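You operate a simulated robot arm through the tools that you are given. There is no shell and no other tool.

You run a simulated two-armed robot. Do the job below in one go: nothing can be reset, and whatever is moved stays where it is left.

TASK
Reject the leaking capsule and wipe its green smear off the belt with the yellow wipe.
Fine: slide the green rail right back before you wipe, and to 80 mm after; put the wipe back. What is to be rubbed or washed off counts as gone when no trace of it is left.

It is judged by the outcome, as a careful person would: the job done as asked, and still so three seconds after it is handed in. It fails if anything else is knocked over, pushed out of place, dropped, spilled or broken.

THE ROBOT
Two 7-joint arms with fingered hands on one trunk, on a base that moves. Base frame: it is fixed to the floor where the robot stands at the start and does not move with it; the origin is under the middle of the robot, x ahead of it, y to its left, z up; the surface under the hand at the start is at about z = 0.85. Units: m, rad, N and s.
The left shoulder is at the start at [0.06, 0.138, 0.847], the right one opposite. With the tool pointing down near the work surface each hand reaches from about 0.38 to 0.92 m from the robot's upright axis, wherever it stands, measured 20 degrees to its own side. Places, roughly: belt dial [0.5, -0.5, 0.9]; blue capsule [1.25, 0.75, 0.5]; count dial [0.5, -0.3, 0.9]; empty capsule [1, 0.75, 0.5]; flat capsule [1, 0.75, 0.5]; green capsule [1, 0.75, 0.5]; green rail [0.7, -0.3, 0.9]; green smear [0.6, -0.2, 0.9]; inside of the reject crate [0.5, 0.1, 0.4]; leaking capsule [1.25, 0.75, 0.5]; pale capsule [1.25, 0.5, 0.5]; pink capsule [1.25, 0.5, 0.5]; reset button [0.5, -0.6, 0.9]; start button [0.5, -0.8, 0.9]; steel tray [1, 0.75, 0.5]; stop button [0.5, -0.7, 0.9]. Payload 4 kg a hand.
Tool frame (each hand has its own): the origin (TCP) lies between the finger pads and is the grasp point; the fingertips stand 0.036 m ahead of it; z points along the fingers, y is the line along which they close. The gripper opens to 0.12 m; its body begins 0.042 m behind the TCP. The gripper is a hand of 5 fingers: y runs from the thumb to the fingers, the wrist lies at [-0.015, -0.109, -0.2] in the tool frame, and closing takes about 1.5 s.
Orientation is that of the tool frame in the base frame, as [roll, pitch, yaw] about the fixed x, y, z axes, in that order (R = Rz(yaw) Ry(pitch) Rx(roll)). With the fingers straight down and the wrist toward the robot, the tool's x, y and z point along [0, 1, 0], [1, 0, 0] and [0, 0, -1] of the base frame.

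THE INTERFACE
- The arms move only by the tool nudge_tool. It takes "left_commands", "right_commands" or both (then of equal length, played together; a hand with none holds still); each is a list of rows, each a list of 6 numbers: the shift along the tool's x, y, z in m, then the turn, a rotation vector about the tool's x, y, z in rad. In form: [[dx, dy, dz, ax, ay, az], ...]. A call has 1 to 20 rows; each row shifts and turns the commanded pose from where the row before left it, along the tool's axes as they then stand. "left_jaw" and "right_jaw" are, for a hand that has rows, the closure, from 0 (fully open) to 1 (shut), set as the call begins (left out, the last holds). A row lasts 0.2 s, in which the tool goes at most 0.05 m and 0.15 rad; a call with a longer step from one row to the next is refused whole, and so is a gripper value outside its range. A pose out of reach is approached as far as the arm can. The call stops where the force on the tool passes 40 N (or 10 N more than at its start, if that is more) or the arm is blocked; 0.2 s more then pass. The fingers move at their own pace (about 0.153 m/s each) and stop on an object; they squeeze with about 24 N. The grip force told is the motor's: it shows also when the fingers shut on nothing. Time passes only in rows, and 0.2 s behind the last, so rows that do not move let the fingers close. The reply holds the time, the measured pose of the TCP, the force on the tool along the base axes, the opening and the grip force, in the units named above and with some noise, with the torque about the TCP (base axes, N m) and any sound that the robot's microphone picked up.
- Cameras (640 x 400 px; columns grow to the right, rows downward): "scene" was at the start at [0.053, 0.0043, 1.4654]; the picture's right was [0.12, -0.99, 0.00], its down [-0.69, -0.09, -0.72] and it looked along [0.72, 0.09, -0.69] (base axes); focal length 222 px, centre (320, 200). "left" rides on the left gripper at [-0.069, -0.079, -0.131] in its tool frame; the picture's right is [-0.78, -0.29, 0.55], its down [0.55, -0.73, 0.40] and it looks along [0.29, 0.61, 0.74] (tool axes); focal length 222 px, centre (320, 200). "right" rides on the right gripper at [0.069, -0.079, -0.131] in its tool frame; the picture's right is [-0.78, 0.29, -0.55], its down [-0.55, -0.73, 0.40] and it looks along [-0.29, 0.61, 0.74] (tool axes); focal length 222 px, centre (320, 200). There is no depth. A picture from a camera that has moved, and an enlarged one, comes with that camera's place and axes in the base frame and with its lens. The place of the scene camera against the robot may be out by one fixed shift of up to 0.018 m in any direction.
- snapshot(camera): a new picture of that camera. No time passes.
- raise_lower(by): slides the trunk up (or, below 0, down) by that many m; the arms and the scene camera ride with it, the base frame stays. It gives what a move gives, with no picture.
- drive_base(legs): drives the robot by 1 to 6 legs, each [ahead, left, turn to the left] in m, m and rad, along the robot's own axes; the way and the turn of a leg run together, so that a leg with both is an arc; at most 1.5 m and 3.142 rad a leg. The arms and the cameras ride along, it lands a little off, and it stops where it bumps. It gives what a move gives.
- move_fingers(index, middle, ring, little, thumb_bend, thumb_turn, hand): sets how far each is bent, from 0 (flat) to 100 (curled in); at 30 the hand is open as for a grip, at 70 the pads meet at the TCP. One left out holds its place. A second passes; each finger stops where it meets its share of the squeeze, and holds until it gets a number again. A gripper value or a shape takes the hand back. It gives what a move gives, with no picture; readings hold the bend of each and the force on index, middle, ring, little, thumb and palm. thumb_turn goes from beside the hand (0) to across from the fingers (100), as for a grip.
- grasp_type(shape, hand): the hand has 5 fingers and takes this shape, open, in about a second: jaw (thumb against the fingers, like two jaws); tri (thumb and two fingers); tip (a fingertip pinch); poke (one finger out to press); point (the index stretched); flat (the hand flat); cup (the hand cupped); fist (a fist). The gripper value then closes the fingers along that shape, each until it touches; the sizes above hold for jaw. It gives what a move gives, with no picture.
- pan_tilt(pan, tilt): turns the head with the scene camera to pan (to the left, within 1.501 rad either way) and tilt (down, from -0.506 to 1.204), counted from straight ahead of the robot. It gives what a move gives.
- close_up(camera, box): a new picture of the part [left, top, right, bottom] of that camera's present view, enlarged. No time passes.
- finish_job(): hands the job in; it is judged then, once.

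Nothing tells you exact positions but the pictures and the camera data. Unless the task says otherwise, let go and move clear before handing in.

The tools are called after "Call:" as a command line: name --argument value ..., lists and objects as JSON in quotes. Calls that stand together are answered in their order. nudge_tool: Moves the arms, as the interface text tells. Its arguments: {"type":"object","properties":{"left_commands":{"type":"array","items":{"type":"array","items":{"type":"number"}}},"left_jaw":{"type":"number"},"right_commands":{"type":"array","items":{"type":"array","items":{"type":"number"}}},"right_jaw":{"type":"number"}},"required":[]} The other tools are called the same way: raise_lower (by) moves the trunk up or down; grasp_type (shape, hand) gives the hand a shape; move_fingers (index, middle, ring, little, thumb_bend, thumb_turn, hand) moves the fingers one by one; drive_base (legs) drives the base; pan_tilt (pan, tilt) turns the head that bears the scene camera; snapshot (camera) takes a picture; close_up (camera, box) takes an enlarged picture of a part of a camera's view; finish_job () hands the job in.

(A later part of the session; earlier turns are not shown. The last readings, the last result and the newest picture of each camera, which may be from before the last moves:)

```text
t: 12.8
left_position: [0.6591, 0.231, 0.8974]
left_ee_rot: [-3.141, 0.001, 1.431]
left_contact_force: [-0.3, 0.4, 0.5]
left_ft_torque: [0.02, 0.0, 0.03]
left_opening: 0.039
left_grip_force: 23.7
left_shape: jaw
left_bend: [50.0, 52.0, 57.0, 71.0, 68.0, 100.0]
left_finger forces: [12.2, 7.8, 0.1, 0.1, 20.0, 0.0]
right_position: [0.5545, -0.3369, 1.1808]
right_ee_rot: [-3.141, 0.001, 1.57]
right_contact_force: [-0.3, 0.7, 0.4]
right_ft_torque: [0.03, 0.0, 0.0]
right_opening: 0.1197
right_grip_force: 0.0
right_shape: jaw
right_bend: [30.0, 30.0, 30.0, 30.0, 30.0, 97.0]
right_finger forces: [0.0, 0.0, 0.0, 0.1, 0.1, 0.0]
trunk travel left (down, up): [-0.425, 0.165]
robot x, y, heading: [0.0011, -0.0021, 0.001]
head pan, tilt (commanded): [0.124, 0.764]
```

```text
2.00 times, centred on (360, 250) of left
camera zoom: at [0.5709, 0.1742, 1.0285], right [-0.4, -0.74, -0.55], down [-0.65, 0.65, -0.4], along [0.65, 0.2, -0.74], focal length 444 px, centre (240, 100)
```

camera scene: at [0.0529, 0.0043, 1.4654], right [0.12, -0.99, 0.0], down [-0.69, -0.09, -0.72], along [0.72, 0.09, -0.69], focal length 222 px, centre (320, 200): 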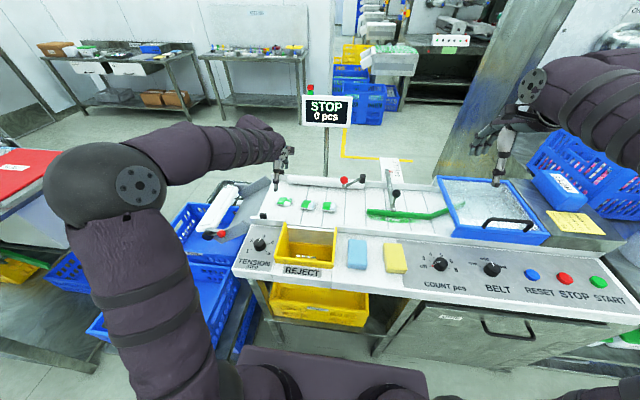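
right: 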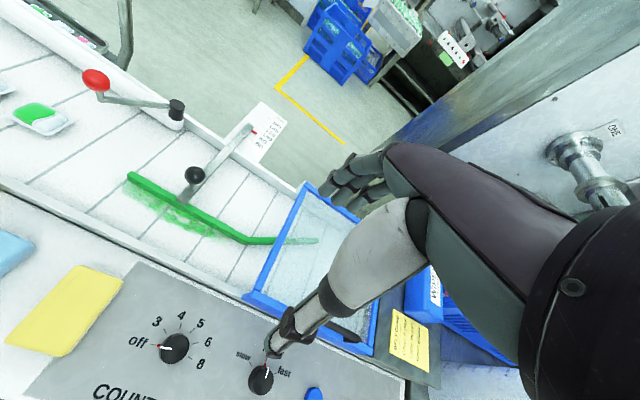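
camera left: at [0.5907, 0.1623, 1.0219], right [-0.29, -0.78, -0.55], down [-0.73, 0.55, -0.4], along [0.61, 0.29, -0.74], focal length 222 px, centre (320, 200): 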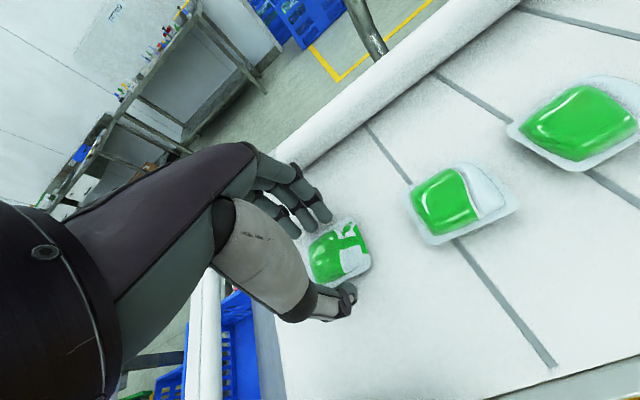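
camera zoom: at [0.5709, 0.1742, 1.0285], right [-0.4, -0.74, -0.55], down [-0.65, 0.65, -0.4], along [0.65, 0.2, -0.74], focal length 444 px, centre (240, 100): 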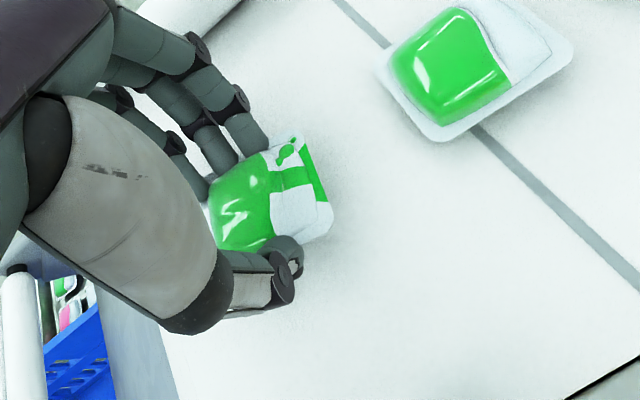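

The capsule is in the hand and lifted clear. I'll raise it slowly and turn the wrist back square.

Call:
nudge_tool --left_commands '[[0, 0, -0.01, 0, 0, 0], [0, 0, -0.015, 0, 0, 0], [0, 0, -0.015, 0, 0, -0.035], [0, 0, -0.02, 0, 0, -0.035], [0, 0, -0.02, 0, 0, -0.035], [0, 0, -0.02, 0, 0, -0.035]]'

Call:
close_up --camera "left" --box '[240, 150, 480, 350]'

Call:
close_up --camera "scene" --box '[220, 150, 380, 290]'

```text
t: 14.2
left_position: [0.6585, 0.231, 0.9981]
left_ee_rot: [3.141, -0.001, 1.572]
left_contact_force: [0.5, 0.0, 0.1]
left_ft_torque: [0.0, 0.0, -0.02]
left_opening: 0.0391
left_grip_force: 23.9
left_shape: jaw
left_bend: [50.0, 52.0, 57.0, 71.0, 68.0, 100.0]
left_finger forces: [12.2, 7.5, 0.0, 0.1, 19.9, 0.1]
right_position: [0.5548, -0.3377, 1.1814]
right_ee_rot: [-3.142, -0.001, 1.571]
right_contact_force: [-0.3, -0.1, 0.2]
right_ft_torque: [-0.02, 0.0, -0.05]
right_opening: 0.1197
right_grip_force: 0.0
right_shape: jaw
right_bend: [30.0, 30.0, 30.0, 30.0, 30.0, 97.0]
right_finger forces: [0.1, 0.0, 0.0, 0.0, 0.0, 0.0]
trunk travel left (down, up): [-0.425, 0.165]
robot x, y, heading: [0.0003, 0.002, 0.002]
head pan, tilt (commanded): [0.124, 0.764]
```

```text
2.00 times, centred on (360, 250) of left
camera zoom: at [0.5792, 0.1629, 1.1294], right [-0.29, -0.79, -0.55], down [-0.74, 0.55, -0.4], along [0.61, 0.29, -0.74], focal length 444 px, centre (240, 100)
```

zoom: 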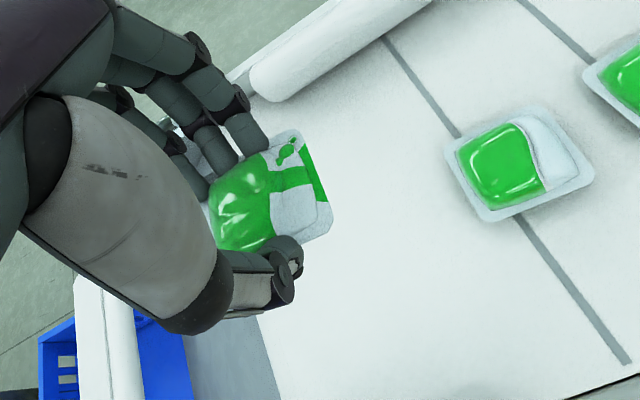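

```text
2.86 times, centred on (300, 220) of scene
camera zoom: at [0.0527, 0.0043, 1.4654], right [0.12, -0.99, 0.0], down [-0.69, -0.09, -0.72], along [0.72, 0.09, -0.69], focal length 636 px, centre (377, 143)
```

zoom: 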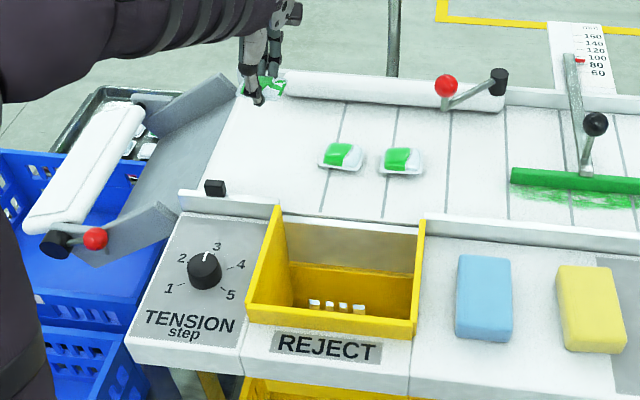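

The capsule is firmly held and its old spot on the belt is clean. Next I'll carry it over the REJECT opening, centred near [0.485, 0.105].

Call:
nudge_tool --left_commands '[[-0.01575, -0.0217, 0, 0, 0, 0], [-0.01575, -0.0217, 0, 0, 0, 0], [-0.01575, -0.0217, 0, 0, 0, 0], [-0.01575, -0.0217, 0, 0, 0, 0], [-0.01575, -0.0217, 0, 0, 0, 0], [-0.01575, -0.0217, 0, 0, 0, 0], [-0.01575, -0.0217, 0, 0, 0, 0], [-0.01575, -0.0217, 0, 0, 0, 0], [0, 0, 0, 0, 0, 0]]'

Call:
snapshot --camera "left"

Call:
close_up --camera "scene" --box '[220, 150, 380, 290]'

```text
t: 16.2
left_position: [0.4885, 0.1036, 0.9984]
left_ee_rot: [-3.14, 0.001, 1.572]
left_contact_force: [-0.4, 0.2, 0.0]
left_ft_torque: [-0.03, 0.03, -0.01]
left_opening: 0.0386
left_grip_force: 24.0
left_shape: jaw
left_bend: [50.0, 52.0, 57.0, 71.0, 68.0, 100.0]
left_finger forces: [12.3, 7.5, 0.1, 0.0, 19.9, 0.0]
right_position: [0.5543, -0.3361, 1.1821]
right_ee_rot: [3.141, 0.001, 1.571]
right_contact_force: [-0.3, 0.2, 0.3]
right_ft_torque: [0.02, 0.0, -0.01]
right_opening: 0.1195
right_grip_force: 0.0
right_shape: jaw
right_bend: [30.0, 30.0, 30.0, 30.0, 30.0, 97.0]
right_finger forces: [0.1, 0.0, 0.0, 0.0, 0.1, 0.0]
trunk travel left (down, up): [-0.425, 0.165]
robot x, y, heading: [0.0016, 0.0019, -0.0]
head pan, tilt (commanded): [0.124, 0.764]
```

```text
taken
camera left: at [0.4087, 0.0354, 1.1284], right [-0.29, -0.79, -0.55], down [-0.74, 0.55, -0.4], along [0.61, 0.29, -0.74], focal length 222 px, centre (320, 200)
```

left: 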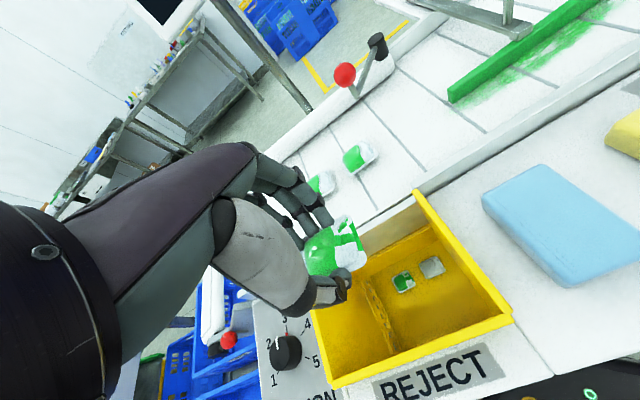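

```text
2.86 times, centred on (300, 220) of scene
camera zoom: at [0.0532, 0.0044, 1.4654], right [0.12, -0.99, 0.0], down [-0.69, -0.09, -0.72], along [0.72, 0.09, -0.69], focal length 636 px, centre (377, 143)
```

zoom: 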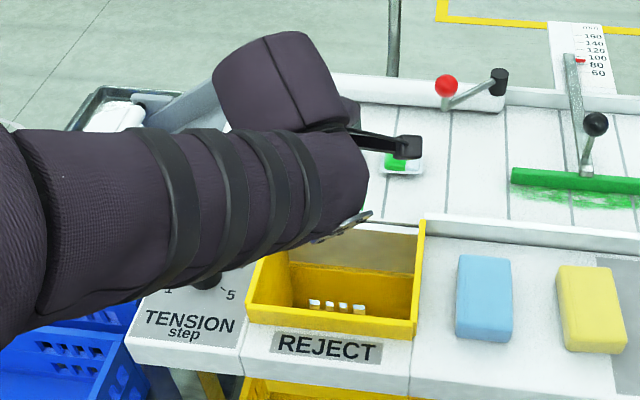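

Through the left camera I can look down the REJECT opening into the crate below, where two rejects already lie. I'll centre, lower into the opening, and release.

Call:
nudge_tool --left_commands '[[0, -0.007, 0.015, 0, 0, 0], [0, -0.007, 0.02, 0, 0, 0], [0, 0, 0.02, 0, 0, 0], [0, 0, 0.02, 0, 0, 0], [0, 0, 0, 0, 0, 0]]'

Call:
snapshot --camera "left"

```text
t: 17.4
left_position: [0.4718, 0.1041, 0.9211]
left_ee_rot: [3.142, 0.002, 1.571]
left_contact_force: [-0.7, 0.5, 0.7]
left_ft_torque: [0.01, 0.01, 0.01]
left_opening: 0.0386
left_grip_force: 24.3
left_shape: jaw
left_bend: [50.0, 52.0, 57.0, 71.0, 68.0, 100.0]
left_finger forces: [12.2, 7.7, 0.0, 0.0, 19.9, 0.0]
right_position: [0.5539, -0.3374, 1.1813]
right_ee_rot: [3.142, 0.0, 1.572]
right_contact_force: [0.8, 0.3, 0.9]
right_ft_torque: [0.0, 0.01, 0.0]
right_opening: 0.1198
right_grip_force: 0.1
right_shape: jaw
right_bend: [30.0, 30.0, 30.0, 30.0, 30.0, 97.0]
right_finger forces: [0.0, 0.1, 0.1, 0.0, 0.1, 0.1]
trunk travel left (down, up): [-0.425, 0.165]
robot x, y, heading: [-0.0037, -0.0001, -0.004]
head pan, tilt (commanded): [0.124, 0.764]
```

```text
taken
camera left: at [0.3933, 0.0347, 1.052], right [-0.29, -0.79, -0.55], down [-0.74, 0.55, -0.4], along [0.61, 0.29, -0.74], focal length 222 px, centre (320, 200)
```

left: 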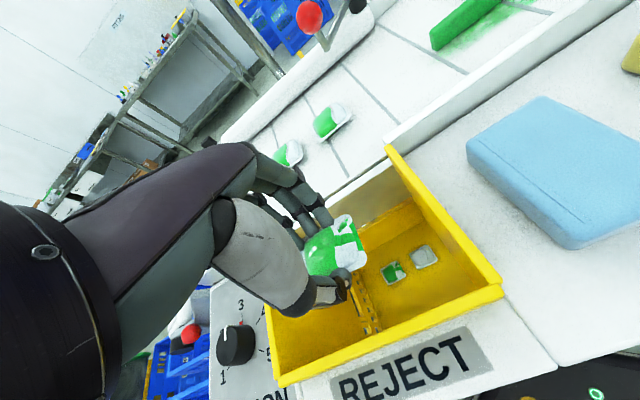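

The capsule is centred over the opening with clear space to the crate floor below. I'll release by opening partway.

Call:
nudge_tool --left_commands '[[0, 0, 0, 0, 0, 0], [0, 0, 0, 0, 0, 0], [0, 0, 0, 0, 0, 0], [0, 0, 0, 0, 0, 0], [0, 0, 0, 0, 0, 0]]' --left_jaw 0.4

Call:
snapshot --camera "left"

```text
t: 18.6
left_position: [0.4731, 0.1034, 0.9209]
left_ee_rot: [3.141, -0.001, 1.571]
left_contact_force: [-0.8, 0.5, -0.4]
left_ft_torque: [-0.01, -0.01, 0.01]
left_opening: 0.0718
left_grip_force: 0.0
left_shape: jaw
left_bend: [38.0, 42.0, 40.0, 65.0, 48.0, 100.0]
left_finger forces: [0.0, 0.0, 0.1, 0.1, 0.0, 0.0]
right_position: [0.555, -0.3364, 1.1807]
right_ee_rot: [3.139, 0.0, 1.571]
right_contact_force: [-0.6, -0.4, 0.9]
right_ft_torque: [-0.01, 0.0, 0.04]
right_opening: 0.1194
right_grip_force: 0.0
right_shape: jaw
right_bend: [30.0, 30.0, 30.0, 30.0, 30.0, 97.0]
right_finger forces: [0.0, 0.0, 0.0, 0.1, 0.0, 0.1]
trunk travel left (down, up): [-0.425, 0.165]
robot x, y, heading: [0.0, 0.0009, -0.001]
head pan, tilt (commanded): [0.124, 0.764]
```

```text
taken
camera left: at [0.3934, 0.0346, 1.0522], right [-0.29, -0.79, -0.55], down [-0.74, 0.55, -0.4], along [0.61, 0.29, -0.74], focal length 222 px, centre (320, 200)
```

left: 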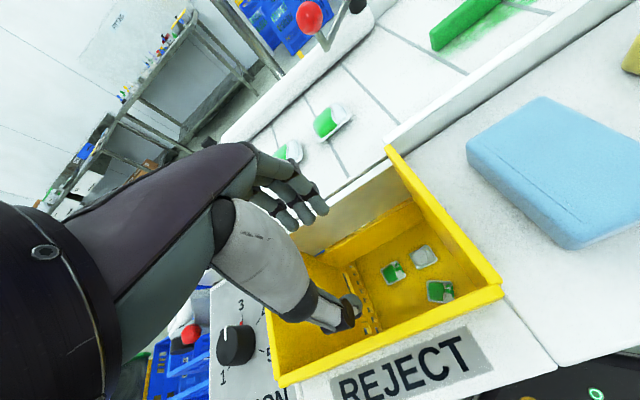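

A third capsule now lies in the crate. I'll zoom in to confirm, then raise the left hand straight up.

Call:
close_up --camera "left" --box '[340, 220, 500, 320]'

Call:
nudge_tool --left_commands '[[0, 0, -0.03, 0, 0, 0], [0, 0, -0.04, 0, 0, 0], [0, 0, -0.04, 0, 0, 0], [0, 0, -0.04, 0, 0, 0], [0.03, 0, -0.03, 0, 0, 0], [0.04, 0.0, -0.02, 0, 0, 0], [0.04, 0.0, -0.02, 0, 0, 0], [0.04, 0.0, -0.02, 0, 0, 0], [0.04, 0.0, 0, 0, 0, 0], [0.03, 0.0, 0, 0, 0, 0]]'

Call:
snapshot --camera "scene"

```text
4.00 times, centred on (420, 270) of left
camera zoom: at [0.3934, 0.0346, 1.0522], right [-0.29, -0.79, -0.55], down [-0.74, 0.55, -0.4], along [0.61, 0.29, -0.74], focal length 888 px, centre (-80, -80)
```

zoom: 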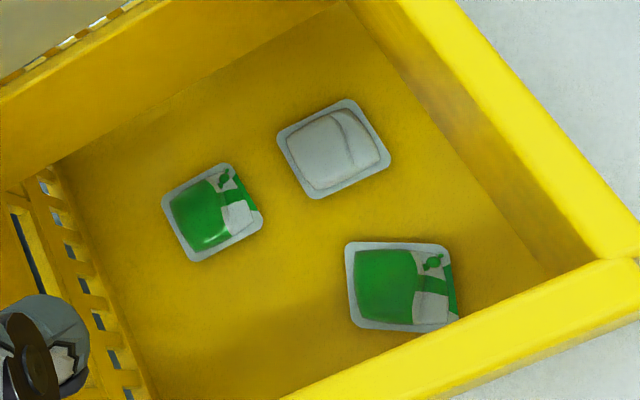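

```text
t: 20.8
left_position: [0.471, 0.324, 1.1609]
left_ee_rot: [-3.141, 0.0, 1.572]
left_contact_force: [0.0, 0.6, 0.6]
left_ft_torque: [0.01, -0.01, 0.02]
left_opening: 0.0716
left_grip_force: 0.3
left_shape: jaw
left_bend: [38.0, 42.0, 40.0, 65.0, 48.0, 100.0]
left_finger forces: [0.0, 0.1, 0.0, 0.0, 0.0, 0.0]
right_position: [0.5554, -0.3356, 1.1807]
right_ee_rot: [-3.141, 0.0, 1.57]
right_contact_force: [-0.9, -0.1, -0.2]
right_ft_torque: [-0.01, 0.01, -0.02]
right_opening: 0.1197
right_grip_force: 0.1
right_shape: jaw
right_bend: [30.0, 30.0, 30.0, 30.0, 30.0, 97.0]
right_finger forces: [0.1, 0.0, 0.0, 0.1, 0.1, 0.0]
trunk travel left (down, up): [-0.425, 0.165]
robot x, y, heading: [0.0006, 0.0009, -0.0]
head pan, tilt (commanded): [0.124, 0.764]
```

```text
taken
camera scene: at [0.0531, 0.0048, 1.4654], right [0.12, -0.99, 0.0], down [-0.69, -0.09, -0.72], along [0.72, 0.09, -0.69], focal length 222 px, centre (320, 200)
```

scene: 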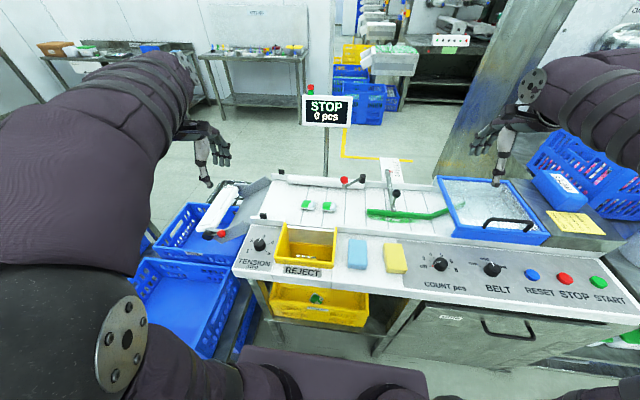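

The leaking capsule is in the reject crate and the two good ones are undisturbed. Next is the rail: its black knob is at about [0.67, -0.188, 0.939], so I'll bring the right hand over it and look.

Call:
nudge_tool --right_commands '[[0.03, 0.017, 0.02, 0, 0, 0], [0.03, 0.017, 0.02, 0, 0, 0], [0.03, 0.017, 0.02, 0, 0, 0], [0.03, 0.017, 0.02, 0, 0, 0], [0.03, 0.017, 0.02, 0, 0, 0], [0, 0, 0, 0, 0, 0]]'

Call:
snapshot --camera "right"

Call:
close_up --camera "right" --box '[160, 100, 480, 300]'

Call:
close_up --camera "scene" --box '[350, 130, 510, 230]'

```text
t: 22.2
left_position: [0.4711, 0.3235, 1.1609]
left_ee_rot: [3.141, 0.0, 1.571]
left_contact_force: [-0.3, 1.0, -0.5]
left_ft_torque: [-0.02, -0.01, -0.01]
left_opening: 0.0718
left_grip_force: 0.1
left_shape: jaw
left_bend: [38.0, 42.0, 40.0, 65.0, 48.0, 100.0]
left_finger forces: [0.0, 0.1, 0.0, 0.0, 0.1, 0.0]
right_position: [0.6381, -0.1881, 1.0824]
right_ee_rot: [-3.141, -0.001, 1.569]
right_contact_force: [-0.1, 0.4, -0.9]
right_ft_torque: [-0.01, -0.01, 0.0]
right_opening: 0.1196
right_grip_force: 0.1
right_shape: jaw
right_bend: [30.0, 30.0, 30.0, 30.0, 30.0, 97.0]
right_finger forces: [0.0, 0.1, 0.0, 0.1, 0.0, 0.0]
trunk travel left (down, up): [-0.425, 0.165]
robot x, y, heading: [-0.0011, 0.0013, 0.004]
head pan, tilt (commanded): [0.124, 0.764]
```

```text
taken
camera right: at [0.5586, -0.1195, 1.2126], right [0.29, -0.79, 0.55], down [-0.73, -0.55, -0.4], along [0.61, -0.29, -0.74], focal length 222 px, centre (320, 200)
```

right: 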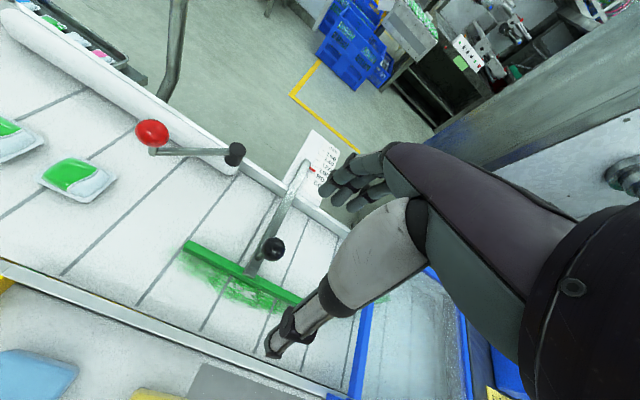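

```text
2.00 times, centred on (320, 200) of right
camera zoom: at [0.5586, -0.1195, 1.2126], right [0.29, -0.79, 0.55], down [-0.73, -0.55, -0.4], along [0.61, -0.29, -0.74], focal length 444 px, centre (320, 200)
```

zoom: 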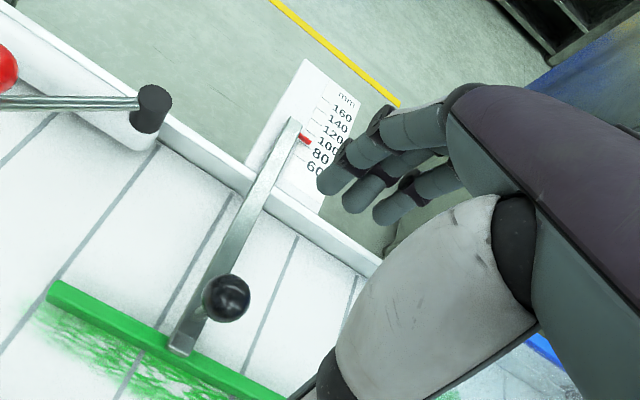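

```text
4.00 times, centred on (430, 180) of scene
camera zoom: at [0.0528, 0.0042, 1.4654], right [0.12, -0.99, 0.0], down [-0.69, -0.09, -0.72], along [0.72, 0.09, -0.69], focal length 890 px, centre (-120, 280)
```

zoom: 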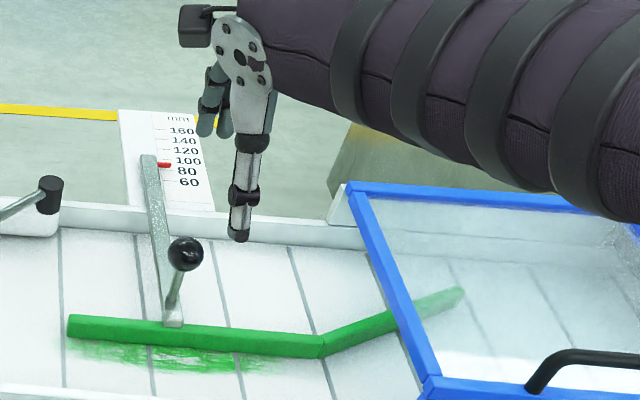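

The knob is confirmed at about [0.67, -0.19, 0.939] and the pointer stands near 95 mm. I'll lower the open right hand around the knob.

Call:
nudge_tool --right_commands '[[-0.002, 0.032, 0, 0, 0, 0], [0, 0, 0.03, 0, 0, 0], [0, 0, 0.03, 0, 0, 0], [0, 0, 0.03, 0, 0, 0], [0, 0, 0.03, 0, 0, 0], [0, 0, 0.02, 0, 0, 0], [0, 0, 0, 0, 0, 0]]'

Call:
close_up --camera "right" --box '[160, 100, 480, 300]'

Call:
close_up --camera "scene" --box '[350, 130, 510, 230]'

```text
t: 23.8
left_position: [0.4706, 0.3218, 1.1619]
left_ee_rot: [-3.141, 0.0, 1.572]
left_contact_force: [0.1, -0.3, 0.0]
left_ft_torque: [0.01, -0.02, 0.0]
left_opening: 0.0716
left_grip_force: 0.0
left_shape: jaw
left_bend: [38.0, 42.0, 40.0, 65.0, 48.0, 100.0]
left_finger forces: [0.1, 0.0, 0.0, 0.0, 0.0, 0.1]
right_position: [0.672, -0.1876, 0.942]
right_ee_rot: [3.141, 0.0, 1.573]
right_contact_force: [-1.3, -0.3, 0.9]
right_ft_torque: [0.0, 0.01, 0.01]
right_opening: 0.1199
right_grip_force: 0.2
right_shape: jaw
right_bend: [30.0, 30.0, 30.0, 30.0, 30.0, 97.0]
right_finger forces: [0.0, 0.0, 0.0, 0.0, 0.1, 0.0]
trunk travel left (down, up): [-0.425, 0.165]
robot x, y, heading: [-0.0005, -0.0034, -0.002]
head pan, tilt (commanded): [0.124, 0.764]
```

```text
2.00 times, centred on (320, 200) of right
camera zoom: at [0.5926, -0.1195, 1.0719], right [0.29, -0.78, 0.55], down [-0.73, -0.55, -0.4], along [0.61, -0.29, -0.74], focal length 444 px, centre (320, 200)
```

zoom: 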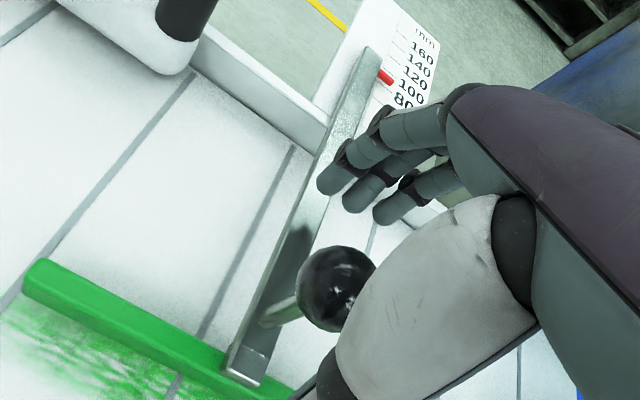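

```text
4.00 times, centred on (430, 180) of scene
camera zoom: at [0.053, 0.0043, 1.4654], right [0.12, -0.99, 0.0], down [-0.69, -0.09, -0.72], along [0.72, 0.09, -0.69], focal length 890 px, centre (-120, 280)
```

zoom: 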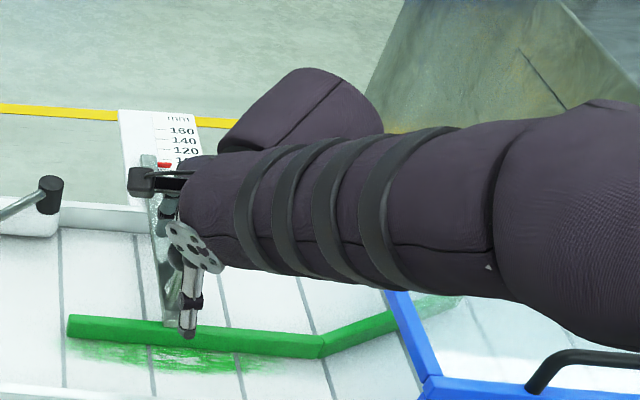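

The knob sits right between thumb and fingers. I'll close on it.

Call:
nudge_tool --right_commands '[[0, 0, 0, 0, 0, 0], [0, 0, 0, 0, 0, 0], [0, 0, 0, 0, 0, 0], [0, 0, 0, 0, 0, 0], [0, 0, 0, 0, 0, 0], [0, 0, 0, 0, 0, 0], [0, 0, 0, 0, 0, 0], [0, 0, 0, 0, 0, 0]]' --right_jaw 0.9

Call:
close_up --camera "right" --box '[160, 100, 480, 300]'

```text
t: 25.6
left_position: [0.4712, 0.3237, 1.1623]
left_ee_rot: [3.141, 0.0, 1.572]
left_contact_force: [-1.3, -0.1, 1.2]
left_ft_torque: [0.01, 0.01, 0.02]
left_opening: 0.072
left_grip_force: 0.1
left_shape: jaw
left_bend: [38.0, 42.0, 40.0, 65.0, 48.0, 100.0]
left_finger forces: [0.0, 0.1, 0.0, 0.1, 0.0, 0.1]
right_position: [0.6723, -0.1881, 0.9424]
right_ee_rot: [-3.141, 0.001, 1.572]
right_contact_force: [0.0, 0.1, -0.5]
right_ft_torque: [0.0, 0.02, 0.02]
right_opening: 0.0125
right_grip_force: 0.1
right_shape: jaw
right_bend: [63.0, 64.0, 64.0, 71.0, 70.0, 100.0]
right_finger forces: [0.0, 0.0, 0.1, 0.1, 0.1, 0.0]
trunk travel left (down, up): [-0.425, 0.165]
robot x, y, heading: [0.0024, -0.0019, 0.0]
head pan, tilt (commanded): [0.124, 0.764]
```

```text
2.00 times, centred on (320, 200) of right
camera zoom: at [0.5927, -0.1195, 1.0721], right [0.29, -0.78, 0.55], down [-0.73, -0.55, -0.4], along [0.61, -0.29, -0.74], focal length 444 px, centre (320, 200)
```

zoom: 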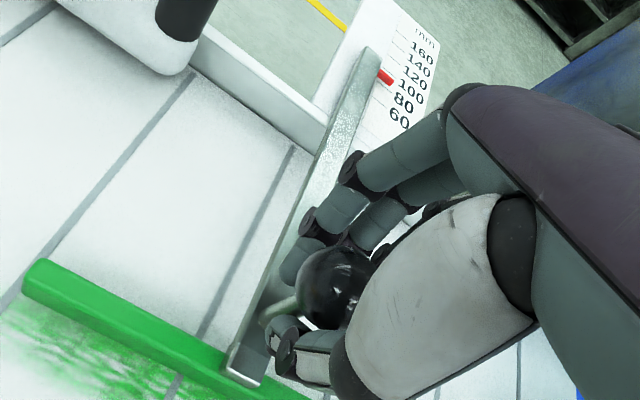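

The fingers have closed around the stem just under the knob, which works just as well. I'll close fully to hold the stem.

Call:
nudge_tool --right_commands '[[0, 0, 0, 0, 0, 0], [0, 0, 0, 0, 0, 0], [0, 0, 0, 0, 0, 0]]' --right_jaw 1.0

Call:
close_up --camera "right" --box '[240, 130, 400, 300]'

```text
t: 26.4
left_position: [0.4714, 0.3237, 1.1622]
left_ee_rot: [-3.141, 0.0, 1.572]
left_contact_force: [0.1, 0.3, 0.6]
left_ft_torque: [-0.02, 0.0, 0.0]
left_opening: 0.072
left_grip_force: 0.1
left_shape: jaw
left_bend: [38.0, 42.0, 40.0, 65.0, 48.0, 100.0]
left_finger forces: [0.0, 0.0, 0.0, 0.1, 0.0, 0.0]
right_position: [0.6709, -0.1864, 0.9418]
right_ee_rot: [-3.14, 0.002, 1.571]
right_contact_force: [-7.2, 1.9, -1.5]
right_ft_torque: [0.11, 0.15, 0.01]
right_opening: 0.0
right_grip_force: 24.1
right_shape: jaw
right_bend: [70.0, 70.0, 70.0, 66.0, 71.0, 100.0]
right_finger forces: [11.8, 3.3, 0.0, 0.0, 21.1, 0.0]
trunk travel left (down, up): [-0.425, 0.165]
robot x, y, heading: [0.0011, 0.0003, 0.002]
head pan, tilt (commanded): [0.124, 0.764]
```

```text
2.35 times, centred on (320, 215) of right
camera zoom: at [0.592, -0.1192, 1.0719], right [0.29, -0.78, 0.55], down [-0.74, -0.55, -0.4], along [0.61, -0.29, -0.74], focal length 523 px, centre (320, 165)
```

zoom: 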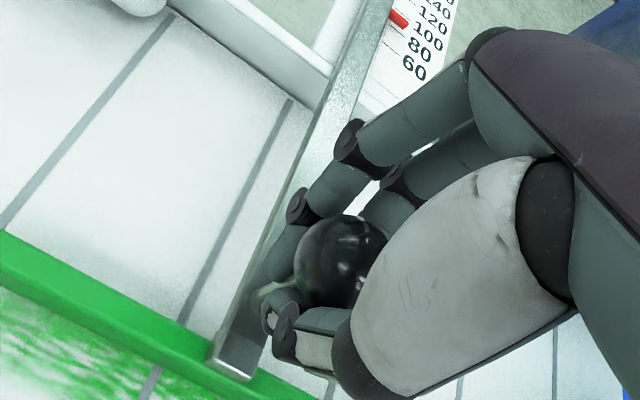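

I have a firm hold on the stem. I'll slide the rail back (+x) steadily and watch the force.

Call:
nudge_tool --right_commands '[[0, 0.005, 0, 0, 0, 0], [0, 0.01, 0, 0, 0, 0], [0, 0.01, 0, 0, 0, 0], [0, 0.01, 0, 0, 0, 0], [0, 0.01, 0, 0, 0, 0]]'

Call:
snapshot --camera "right"

Call:
close_up --camera "scene" --box '[350, 130, 510, 230]'

```text
t: 27.6
left_position: [0.4723, 0.3236, 1.1616]
left_ee_rot: [-3.141, 0.001, 1.57]
left_contact_force: [-0.4, 0.2, 0.1]
left_ft_torque: [0.04, 0.0, -0.03]
left_opening: 0.0716
left_grip_force: 0.1
left_shape: jaw
left_bend: [38.0, 42.0, 40.0, 65.0, 48.0, 100.0]
left_finger forces: [0.0, 0.0, 0.0, 0.0, 0.0, 0.0]
right_position: [0.7168, -0.1872, 0.9419]
right_ee_rot: [3.141, 0.001, 1.571]
right_contact_force: [-1.1, 4.0, -3.4]
right_ft_torque: [0.12, -0.01, 0.0]
right_opening: 0.0001
right_grip_force: 24.4
right_shape: jaw
right_bend: [70.0, 70.0, 70.0, 66.0, 71.0, 100.0]
right_finger forces: [13.9, 3.9, 0.0, 0.0, 18.8, 0.1]
trunk travel left (down, up): [-0.425, 0.165]
robot x, y, heading: [0.0017, -0.0023, -0.0]
head pan, tilt (commanded): [0.124, 0.764]
```

```text
taken
camera right: at [0.637, -0.1191, 1.0723], right [0.29, -0.78, 0.55], down [-0.73, -0.55, -0.4], along [0.61, -0.29, -0.74], focal length 222 px, centre (320, 200)
```

right: 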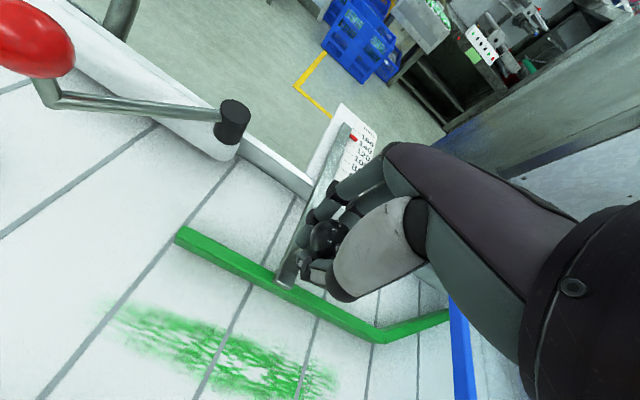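

```text
4.00 times, centred on (430, 180) of scene
camera zoom: at [0.0537, 0.0046, 1.4654], right [0.12, -0.99, 0.0], down [-0.69, -0.09, -0.72], along [0.72, 0.09, -0.69], focal length 890 px, centre (-120, 280)
```

zoom: 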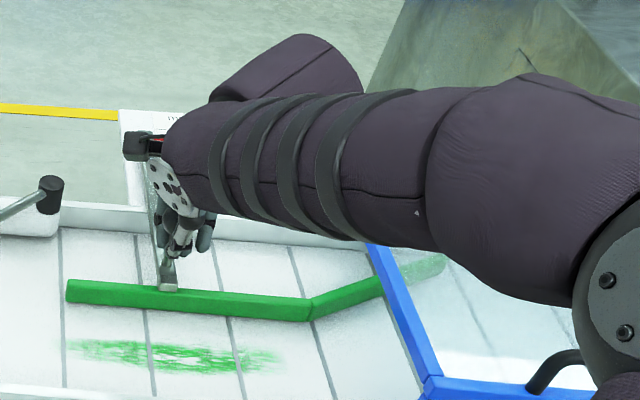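

The rail slides freely and the whole smear shows now. I'll keep pushing in small steps until it meets its back stop.

Call:
nudge_tool --right_commands '[[0, 0.006, 0, 0, 0, 0], [0, 0.006, 0, 0, 0, 0], [0, 0.005, 0, 0, 0, 0], [0, 0.005, 0, 0, 0, 0], [0, 0.004, 0, 0, 0, 0], [0, 0.004, 0, 0, 0, 0], [0, 0.004, 0, 0, 0, 0], [0, 0.004, 0, 0, 0, 0]]'

Call:
snapshot --camera "right"

Call:
close_up --camera "right" --box '[280, 80, 420, 300]'

```text
t: 29.4
left_position: [0.4694, 0.3235, 1.1619]
left_ee_rot: [3.14, 0.0, 1.57]
left_contact_force: [0.3, -0.4, -0.4]
left_ft_torque: [0.01, 0.0, 0.02]
left_opening: 0.0715
left_grip_force: 0.1
left_shape: jaw
left_bend: [38.0, 42.0, 40.0, 65.0, 48.0, 100.0]
left_finger forces: [0.0, 0.1, 0.1, 0.0, 0.0, 0.1]
right_position: [0.7525, -0.1879, 0.9414]
right_ee_rot: [-3.138, -0.001, 1.572]
right_contact_force: [-18.4, 7.4, 2.4]
right_ft_torque: [0.26, 0.44, -0.02]
right_opening: 0.0
right_grip_force: 23.5
right_shape: jaw
right_bend: [70.0, 70.0, 70.0, 66.0, 71.0, 100.0]
right_finger forces: [13.1, 2.6, 0.1, 0.1, 27.9, 0.1]
trunk travel left (down, up): [-0.425, 0.165]
robot x, y, heading: [-0.001, 0.002, 0.001]
head pan, tilt (commanded): [0.124, 0.764]
```

```text
taken
camera right: at [0.6731, -0.1195, 1.0719], right [0.29, -0.78, 0.55], down [-0.74, -0.55, -0.4], along [0.61, -0.29, -0.74], focal length 222 px, centre (320, 200)
```

right: 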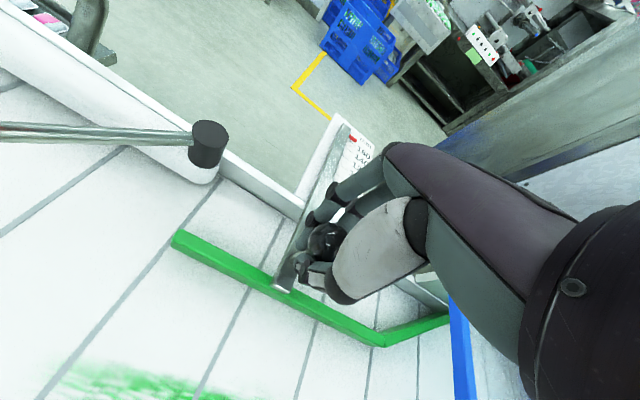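

```text
1.82 times, centred on (350, 190) of right
camera zoom: at [0.6731, -0.1195, 1.0719], right [0.29, -0.78, 0.55], down [-0.74, -0.55, -0.4], along [0.61, -0.29, -0.74], focal length 404 px, centre (266, 218)
```

zoom: 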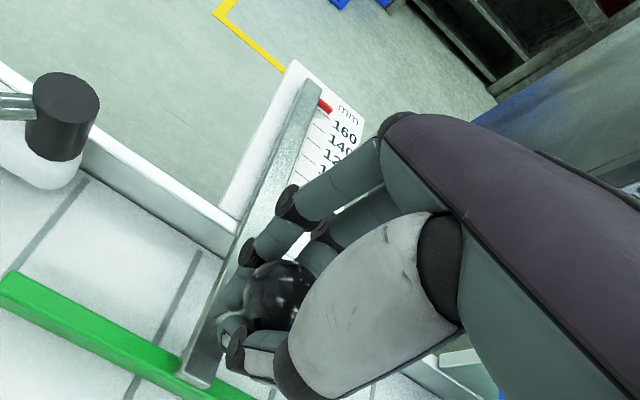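

The pointer is past 160 and resistance is building, so it's at or near the stop. I'll press a little more to make sure.

Call:
nudge_tool --right_commands '[[0, 0.003, 0, 0, 0, 0], [0, 0.003, 0, 0, 0, 0], [0, 0.003, 0, 0, 0, 0], [0, 0.003, 0, 0, 0, 0]]'

Call:
close_up --camera "right" --box '[280, 80, 420, 300]'

```text
t: 30.5
left_position: [0.4681, 0.3231, 1.1633]
left_ee_rot: [3.138, 0.001, 1.571]
left_contact_force: [0.9, 0.9, 0.2]
left_ft_torque: [0.0, -0.01, 0.0]
left_opening: 0.0718
left_grip_force: 0.0
left_shape: jaw
left_bend: [38.0, 42.0, 40.0, 65.0, 48.0, 100.0]
left_finger forces: [0.1, 0.0, 0.1, 0.0, 0.1, 0.1]
right_position: [0.7595, -0.1884, 0.9419]
right_ee_rot: [-3.132, 0.001, 1.572]
right_contact_force: [-26.0, 4.0, 7.5]
right_ft_torque: [0.08, 0.43, -0.03]
right_opening: 0.0048
right_grip_force: 24.5
right_shape: jaw
right_bend: [70.0, 70.0, 70.0, 66.0, 69.0, 100.0]
right_finger forces: [8.2, 2.0, 0.0, 0.0, 34.2, 0.0]
trunk travel left (down, up): [-0.425, 0.165]
robot x, y, heading: [-0.0008, -0.0, 0.002]
head pan, tilt (commanded): [0.124, 0.764]
stopped in row 4 (right hand): the force on the tool passed its limit at 40 N (the readings are from after the stop); the commanded pose is now the measured one
```

```text
1.82 times, centred on (350, 190) of right
camera zoom: at [0.682, -0.1196, 1.0722], right [0.3, -0.78, 0.55], down [-0.74, -0.55, -0.39], along [0.61, -0.29, -0.74], focal length 404 px, centre (266, 218)
```

zoom: 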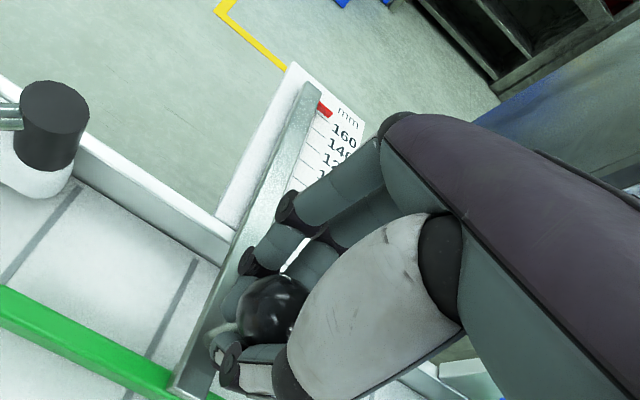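

The rail is hard against its back stop, past 160. I'll let go and rise straight up.

Call:
nudge_tool --right_commands '[[0, 0, 0, 0, 0, 0], [0, 0, 0, 0, 0, 0], [0, 0, 0, 0, 0, 0], [0, 0, 0, 0, 0, 0], [0, 0, 0, 0, 0, 0], [0, 0, -0.02, 0, 0, 0], [0, 0, -0.03, 0, 0, 0], [0, 0, -0.04, 0, 0, 0], [0, 0, -0.04, 0, 0, 0], [0, -0.04, -0.02, 0, 0, 0], [0, -0.04, 0, 0, 0, 0], [0, -0.04, 0, 0, 0, 0], [0, -0.04, 0, 0, 0, 0]]' --right_jaw 0.2

Call:
snapshot --camera "right"

Call:
snapshot --camera "scene"

```text
t: 33.3
left_position: [0.4705, 0.323, 1.1616]
left_ee_rot: [-3.141, 0.001, 1.571]
left_contact_force: [-0.1, 0.1, 0.0]
left_ft_torque: [-0.02, -0.03, -0.02]
left_opening: 0.072
left_grip_force: 0.2
left_shape: jaw
left_bend: [38.0, 42.0, 40.0, 65.0, 48.0, 100.0]
left_finger forces: [0.0, 0.0, 0.0, 0.0, 0.0, 0.1]
right_position: [0.6049, -0.1852, 1.0898]
right_ee_rot: [-3.136, 0.001, 1.571]
right_contact_force: [-0.1, 0.2, -0.3]
right_ft_torque: [-0.03, -0.02, 0.0]
right_opening: 0.0961
right_grip_force: 0.1
right_shape: jaw
right_bend: [32.0, 35.0, 34.0, 51.0, 39.0, 99.0]
right_finger forces: [0.0, 0.0, 0.1, 0.0, 0.0, 0.1]
trunk travel left (down, up): [-0.425, 0.165]
robot x, y, heading: [0.0012, -0.0013, -0.001]
head pan, tilt (commanded): [0.124, 0.764]
```

```text
taken
camera right: at [0.5266, -0.117, 1.221], right [0.29, -0.78, 0.55], down [-0.74, -0.55, -0.39], along [0.61, -0.29, -0.74], focal length 222 px, centre (320, 200)
```

right: 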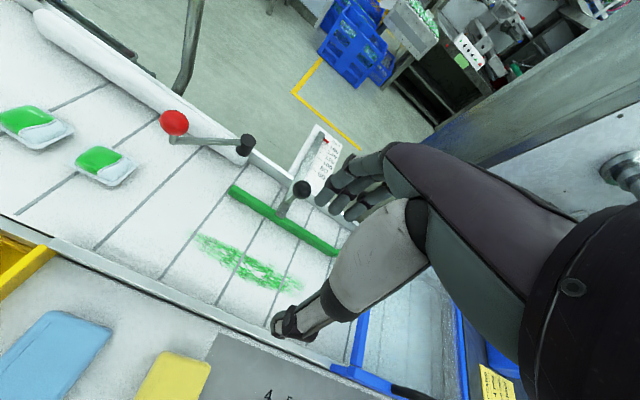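

```text
taken
camera scene: at [0.0519, 0.0041, 1.4655], right [0.12, -0.99, 0.0], down [-0.69, -0.09, -0.72], along [0.72, 0.09, -0.69], focal length 222 px, centre (320, 200)
```

scene: 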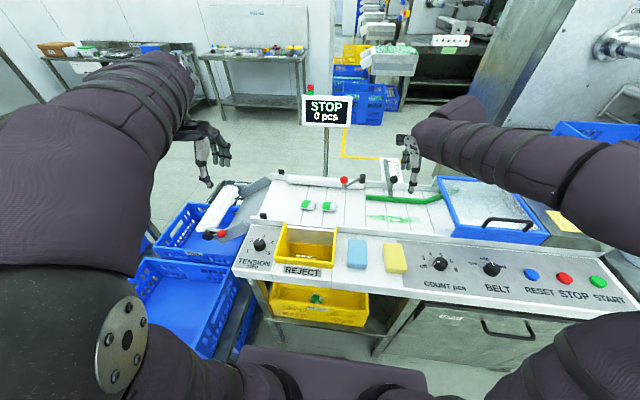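

The rail is clear at the back and the smear lies fully exposed. I'll measure the smear and the yellow wipe.

Call:
close_up --camera "right" --box '[170, 210, 330, 310]'

Call:
close_up --camera "scene" --box '[340, 170, 460, 290]'

Call:
close_up --camera "right" --box '[0, 280, 240, 400]'

```text
4.00 times, centred on (250, 260) of right
camera zoom: at [0.5266, -0.117, 1.221], right [0.29, -0.78, 0.55], down [-0.74, -0.55, -0.39], along [0.61, -0.29, -0.74], focal length 888 px, centre (600, -40)
```

zoom: 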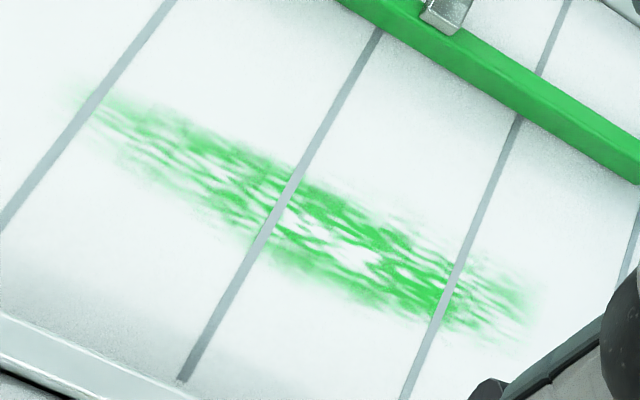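

```text
3.33 times, centred on (400, 230) of scene
camera zoom: at [0.0519, 0.0041, 1.4655], right [0.12, -0.99, 0.0], down [-0.69, -0.09, -0.72], along [0.72, 0.09, -0.69], focal length 742 px, centre (53, 100)
```

zoom: 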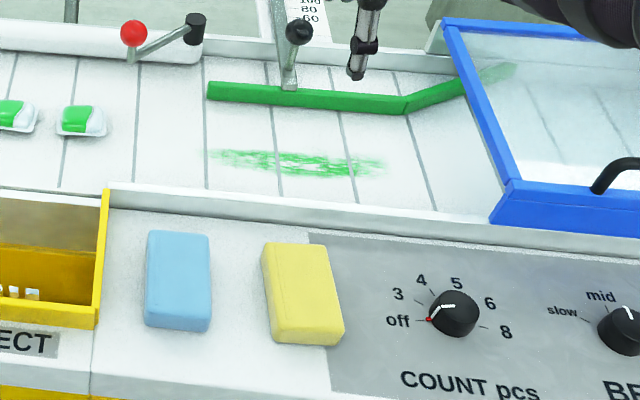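

```text
2.67 times, centred on (120, 340) of right
camera zoom: at [0.5266, -0.117, 1.221], right [0.29, -0.78, 0.55], down [-0.74, -0.55, -0.39], along [0.61, -0.29, -0.74], focal length 592 px, centre (853, -173)
```

zoom: 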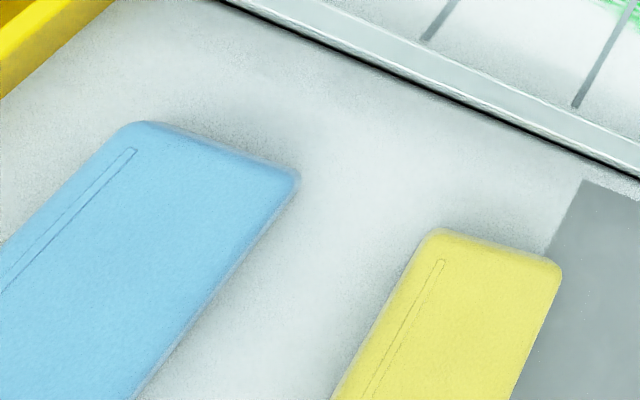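

The smear spans about x 0.612–0.656 and y -0.305 to -0.085, and the wipe is roughly 55 × 95 mm with its long side along x. I'll turn the right hand 90° so it can pinch the wipe across its short side, then hover over it.

Call:
nudge_tool --right_commands '[[0, 0, 0, 0, 0, -0.1428], [0, 0, 0, 0, 0, -0.1428], [0, 0, 0, 0, 0, -0.1428], [0, 0, 0, 0, 0, -0.1428], [0, 0, 0, 0, 0, -0.1428], [0, 0, 0, 0, 0, -0.1428], [0, 0, 0, 0, 0, -0.1428], [0, 0, 0, 0, 0, -0.1428], [0, 0, 0, 0, 0, -0.1428], [0, 0, 0, 0, 0, -0.1428], [0, 0, 0, 0, 0, -0.1428], [0.04, 0.004, 0, 0, 0, 0], [0.04, 0.004, 0, 0, 0, 0], [0.04, 0.004, 0, 0, 0, 0], [0.035, 0.004, 0, 0, 0, 0], [0, 0, 0, 0, 0, 0]]' --right_jaw 0.2

Call:
snapshot --camera "right"

Call:
snapshot --camera "scene"

```text
t: 36.7
left_position: [0.4721, 0.3226, 1.1613]
left_ee_rot: [3.14, 0.001, 1.571]
left_contact_force: [-0.5, 0.2, -0.1]
left_ft_torque: [-0.01, 0.01, -0.01]
left_opening: 0.0716
left_grip_force: 0.1
left_shape: jaw
left_bend: [38.0, 42.0, 40.0, 65.0, 48.0, 100.0]
left_finger forces: [0.0, 0.1, 0.0, 0.1, 0.1, 0.1]
right_position: [0.4521, -0.171, 1.0902]
right_ee_rot: [-3.14, -0.007, 3.14]
right_contact_force: [0.6, 0.6, -1.0]
right_ft_torque: [0.0, 0.01, 0.02]
right_opening: 0.096
right_grip_force: 0.0
right_shape: jaw
right_bend: [32.0, 35.0, 34.0, 51.0, 39.0, 99.0]
right_finger forces: [0.0, 0.1, 0.1, 0.1, 0.1, 0.0]
trunk travel left (down, up): [-0.425, 0.165]
robot x, y, heading: [-0.0013, -0.0015, 0.001]
head pan, tilt (commanded): [0.124, 0.764]
```

```text
taken
camera right: at [0.3823, -0.2509, 1.2208], right [0.79, 0.29, 0.54], down [0.55, -0.74, -0.4], along [0.28, 0.61, -0.74], focal length 222 px, centre (320, 200)
```

right: 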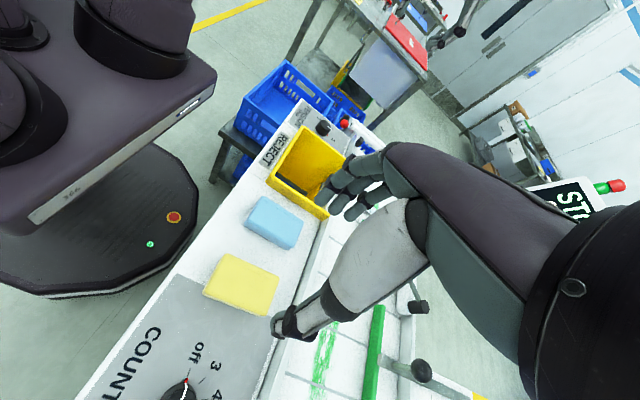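

```text
taken
camera scene: at [0.053, 0.0043, 1.4654], right [0.12, -0.99, 0.0], down [-0.69, -0.09, -0.72], along [0.72, 0.09, -0.69], focal length 222 px, centre (320, 200)
```

scene: 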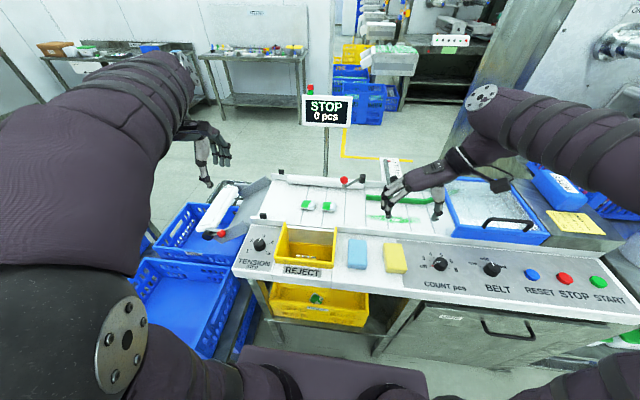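

Call:
close_up --camera "right" --box '[180, 180, 340, 320]'

Call:
close_up --camera "scene" --box '[340, 220, 440, 290]'

```text
2.86 times, centred on (260, 250) of right
camera zoom: at [0.3823, -0.2509, 1.2208], right [0.79, 0.29, 0.54], down [0.55, -0.74, -0.4], along [0.28, 0.61, -0.74], focal length 635 px, centre (491, 57)
```

zoom: 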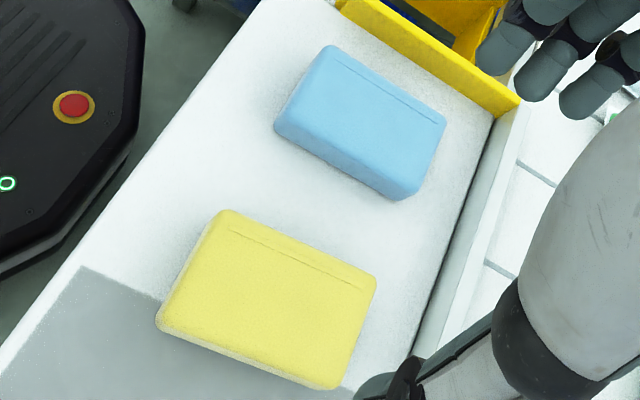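

```text
5.71 times, centred on (390, 255) of scene
camera zoom: at [0.053, 0.0043, 1.4654], right [0.12, -0.99, 0.0], down [-0.69, -0.09, -0.72], along [0.72, 0.09, -0.69], focal length 1272 px, centre (-80, -114)
```

zoom: 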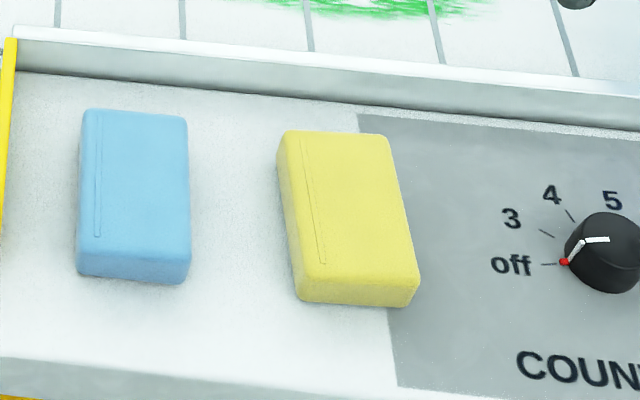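

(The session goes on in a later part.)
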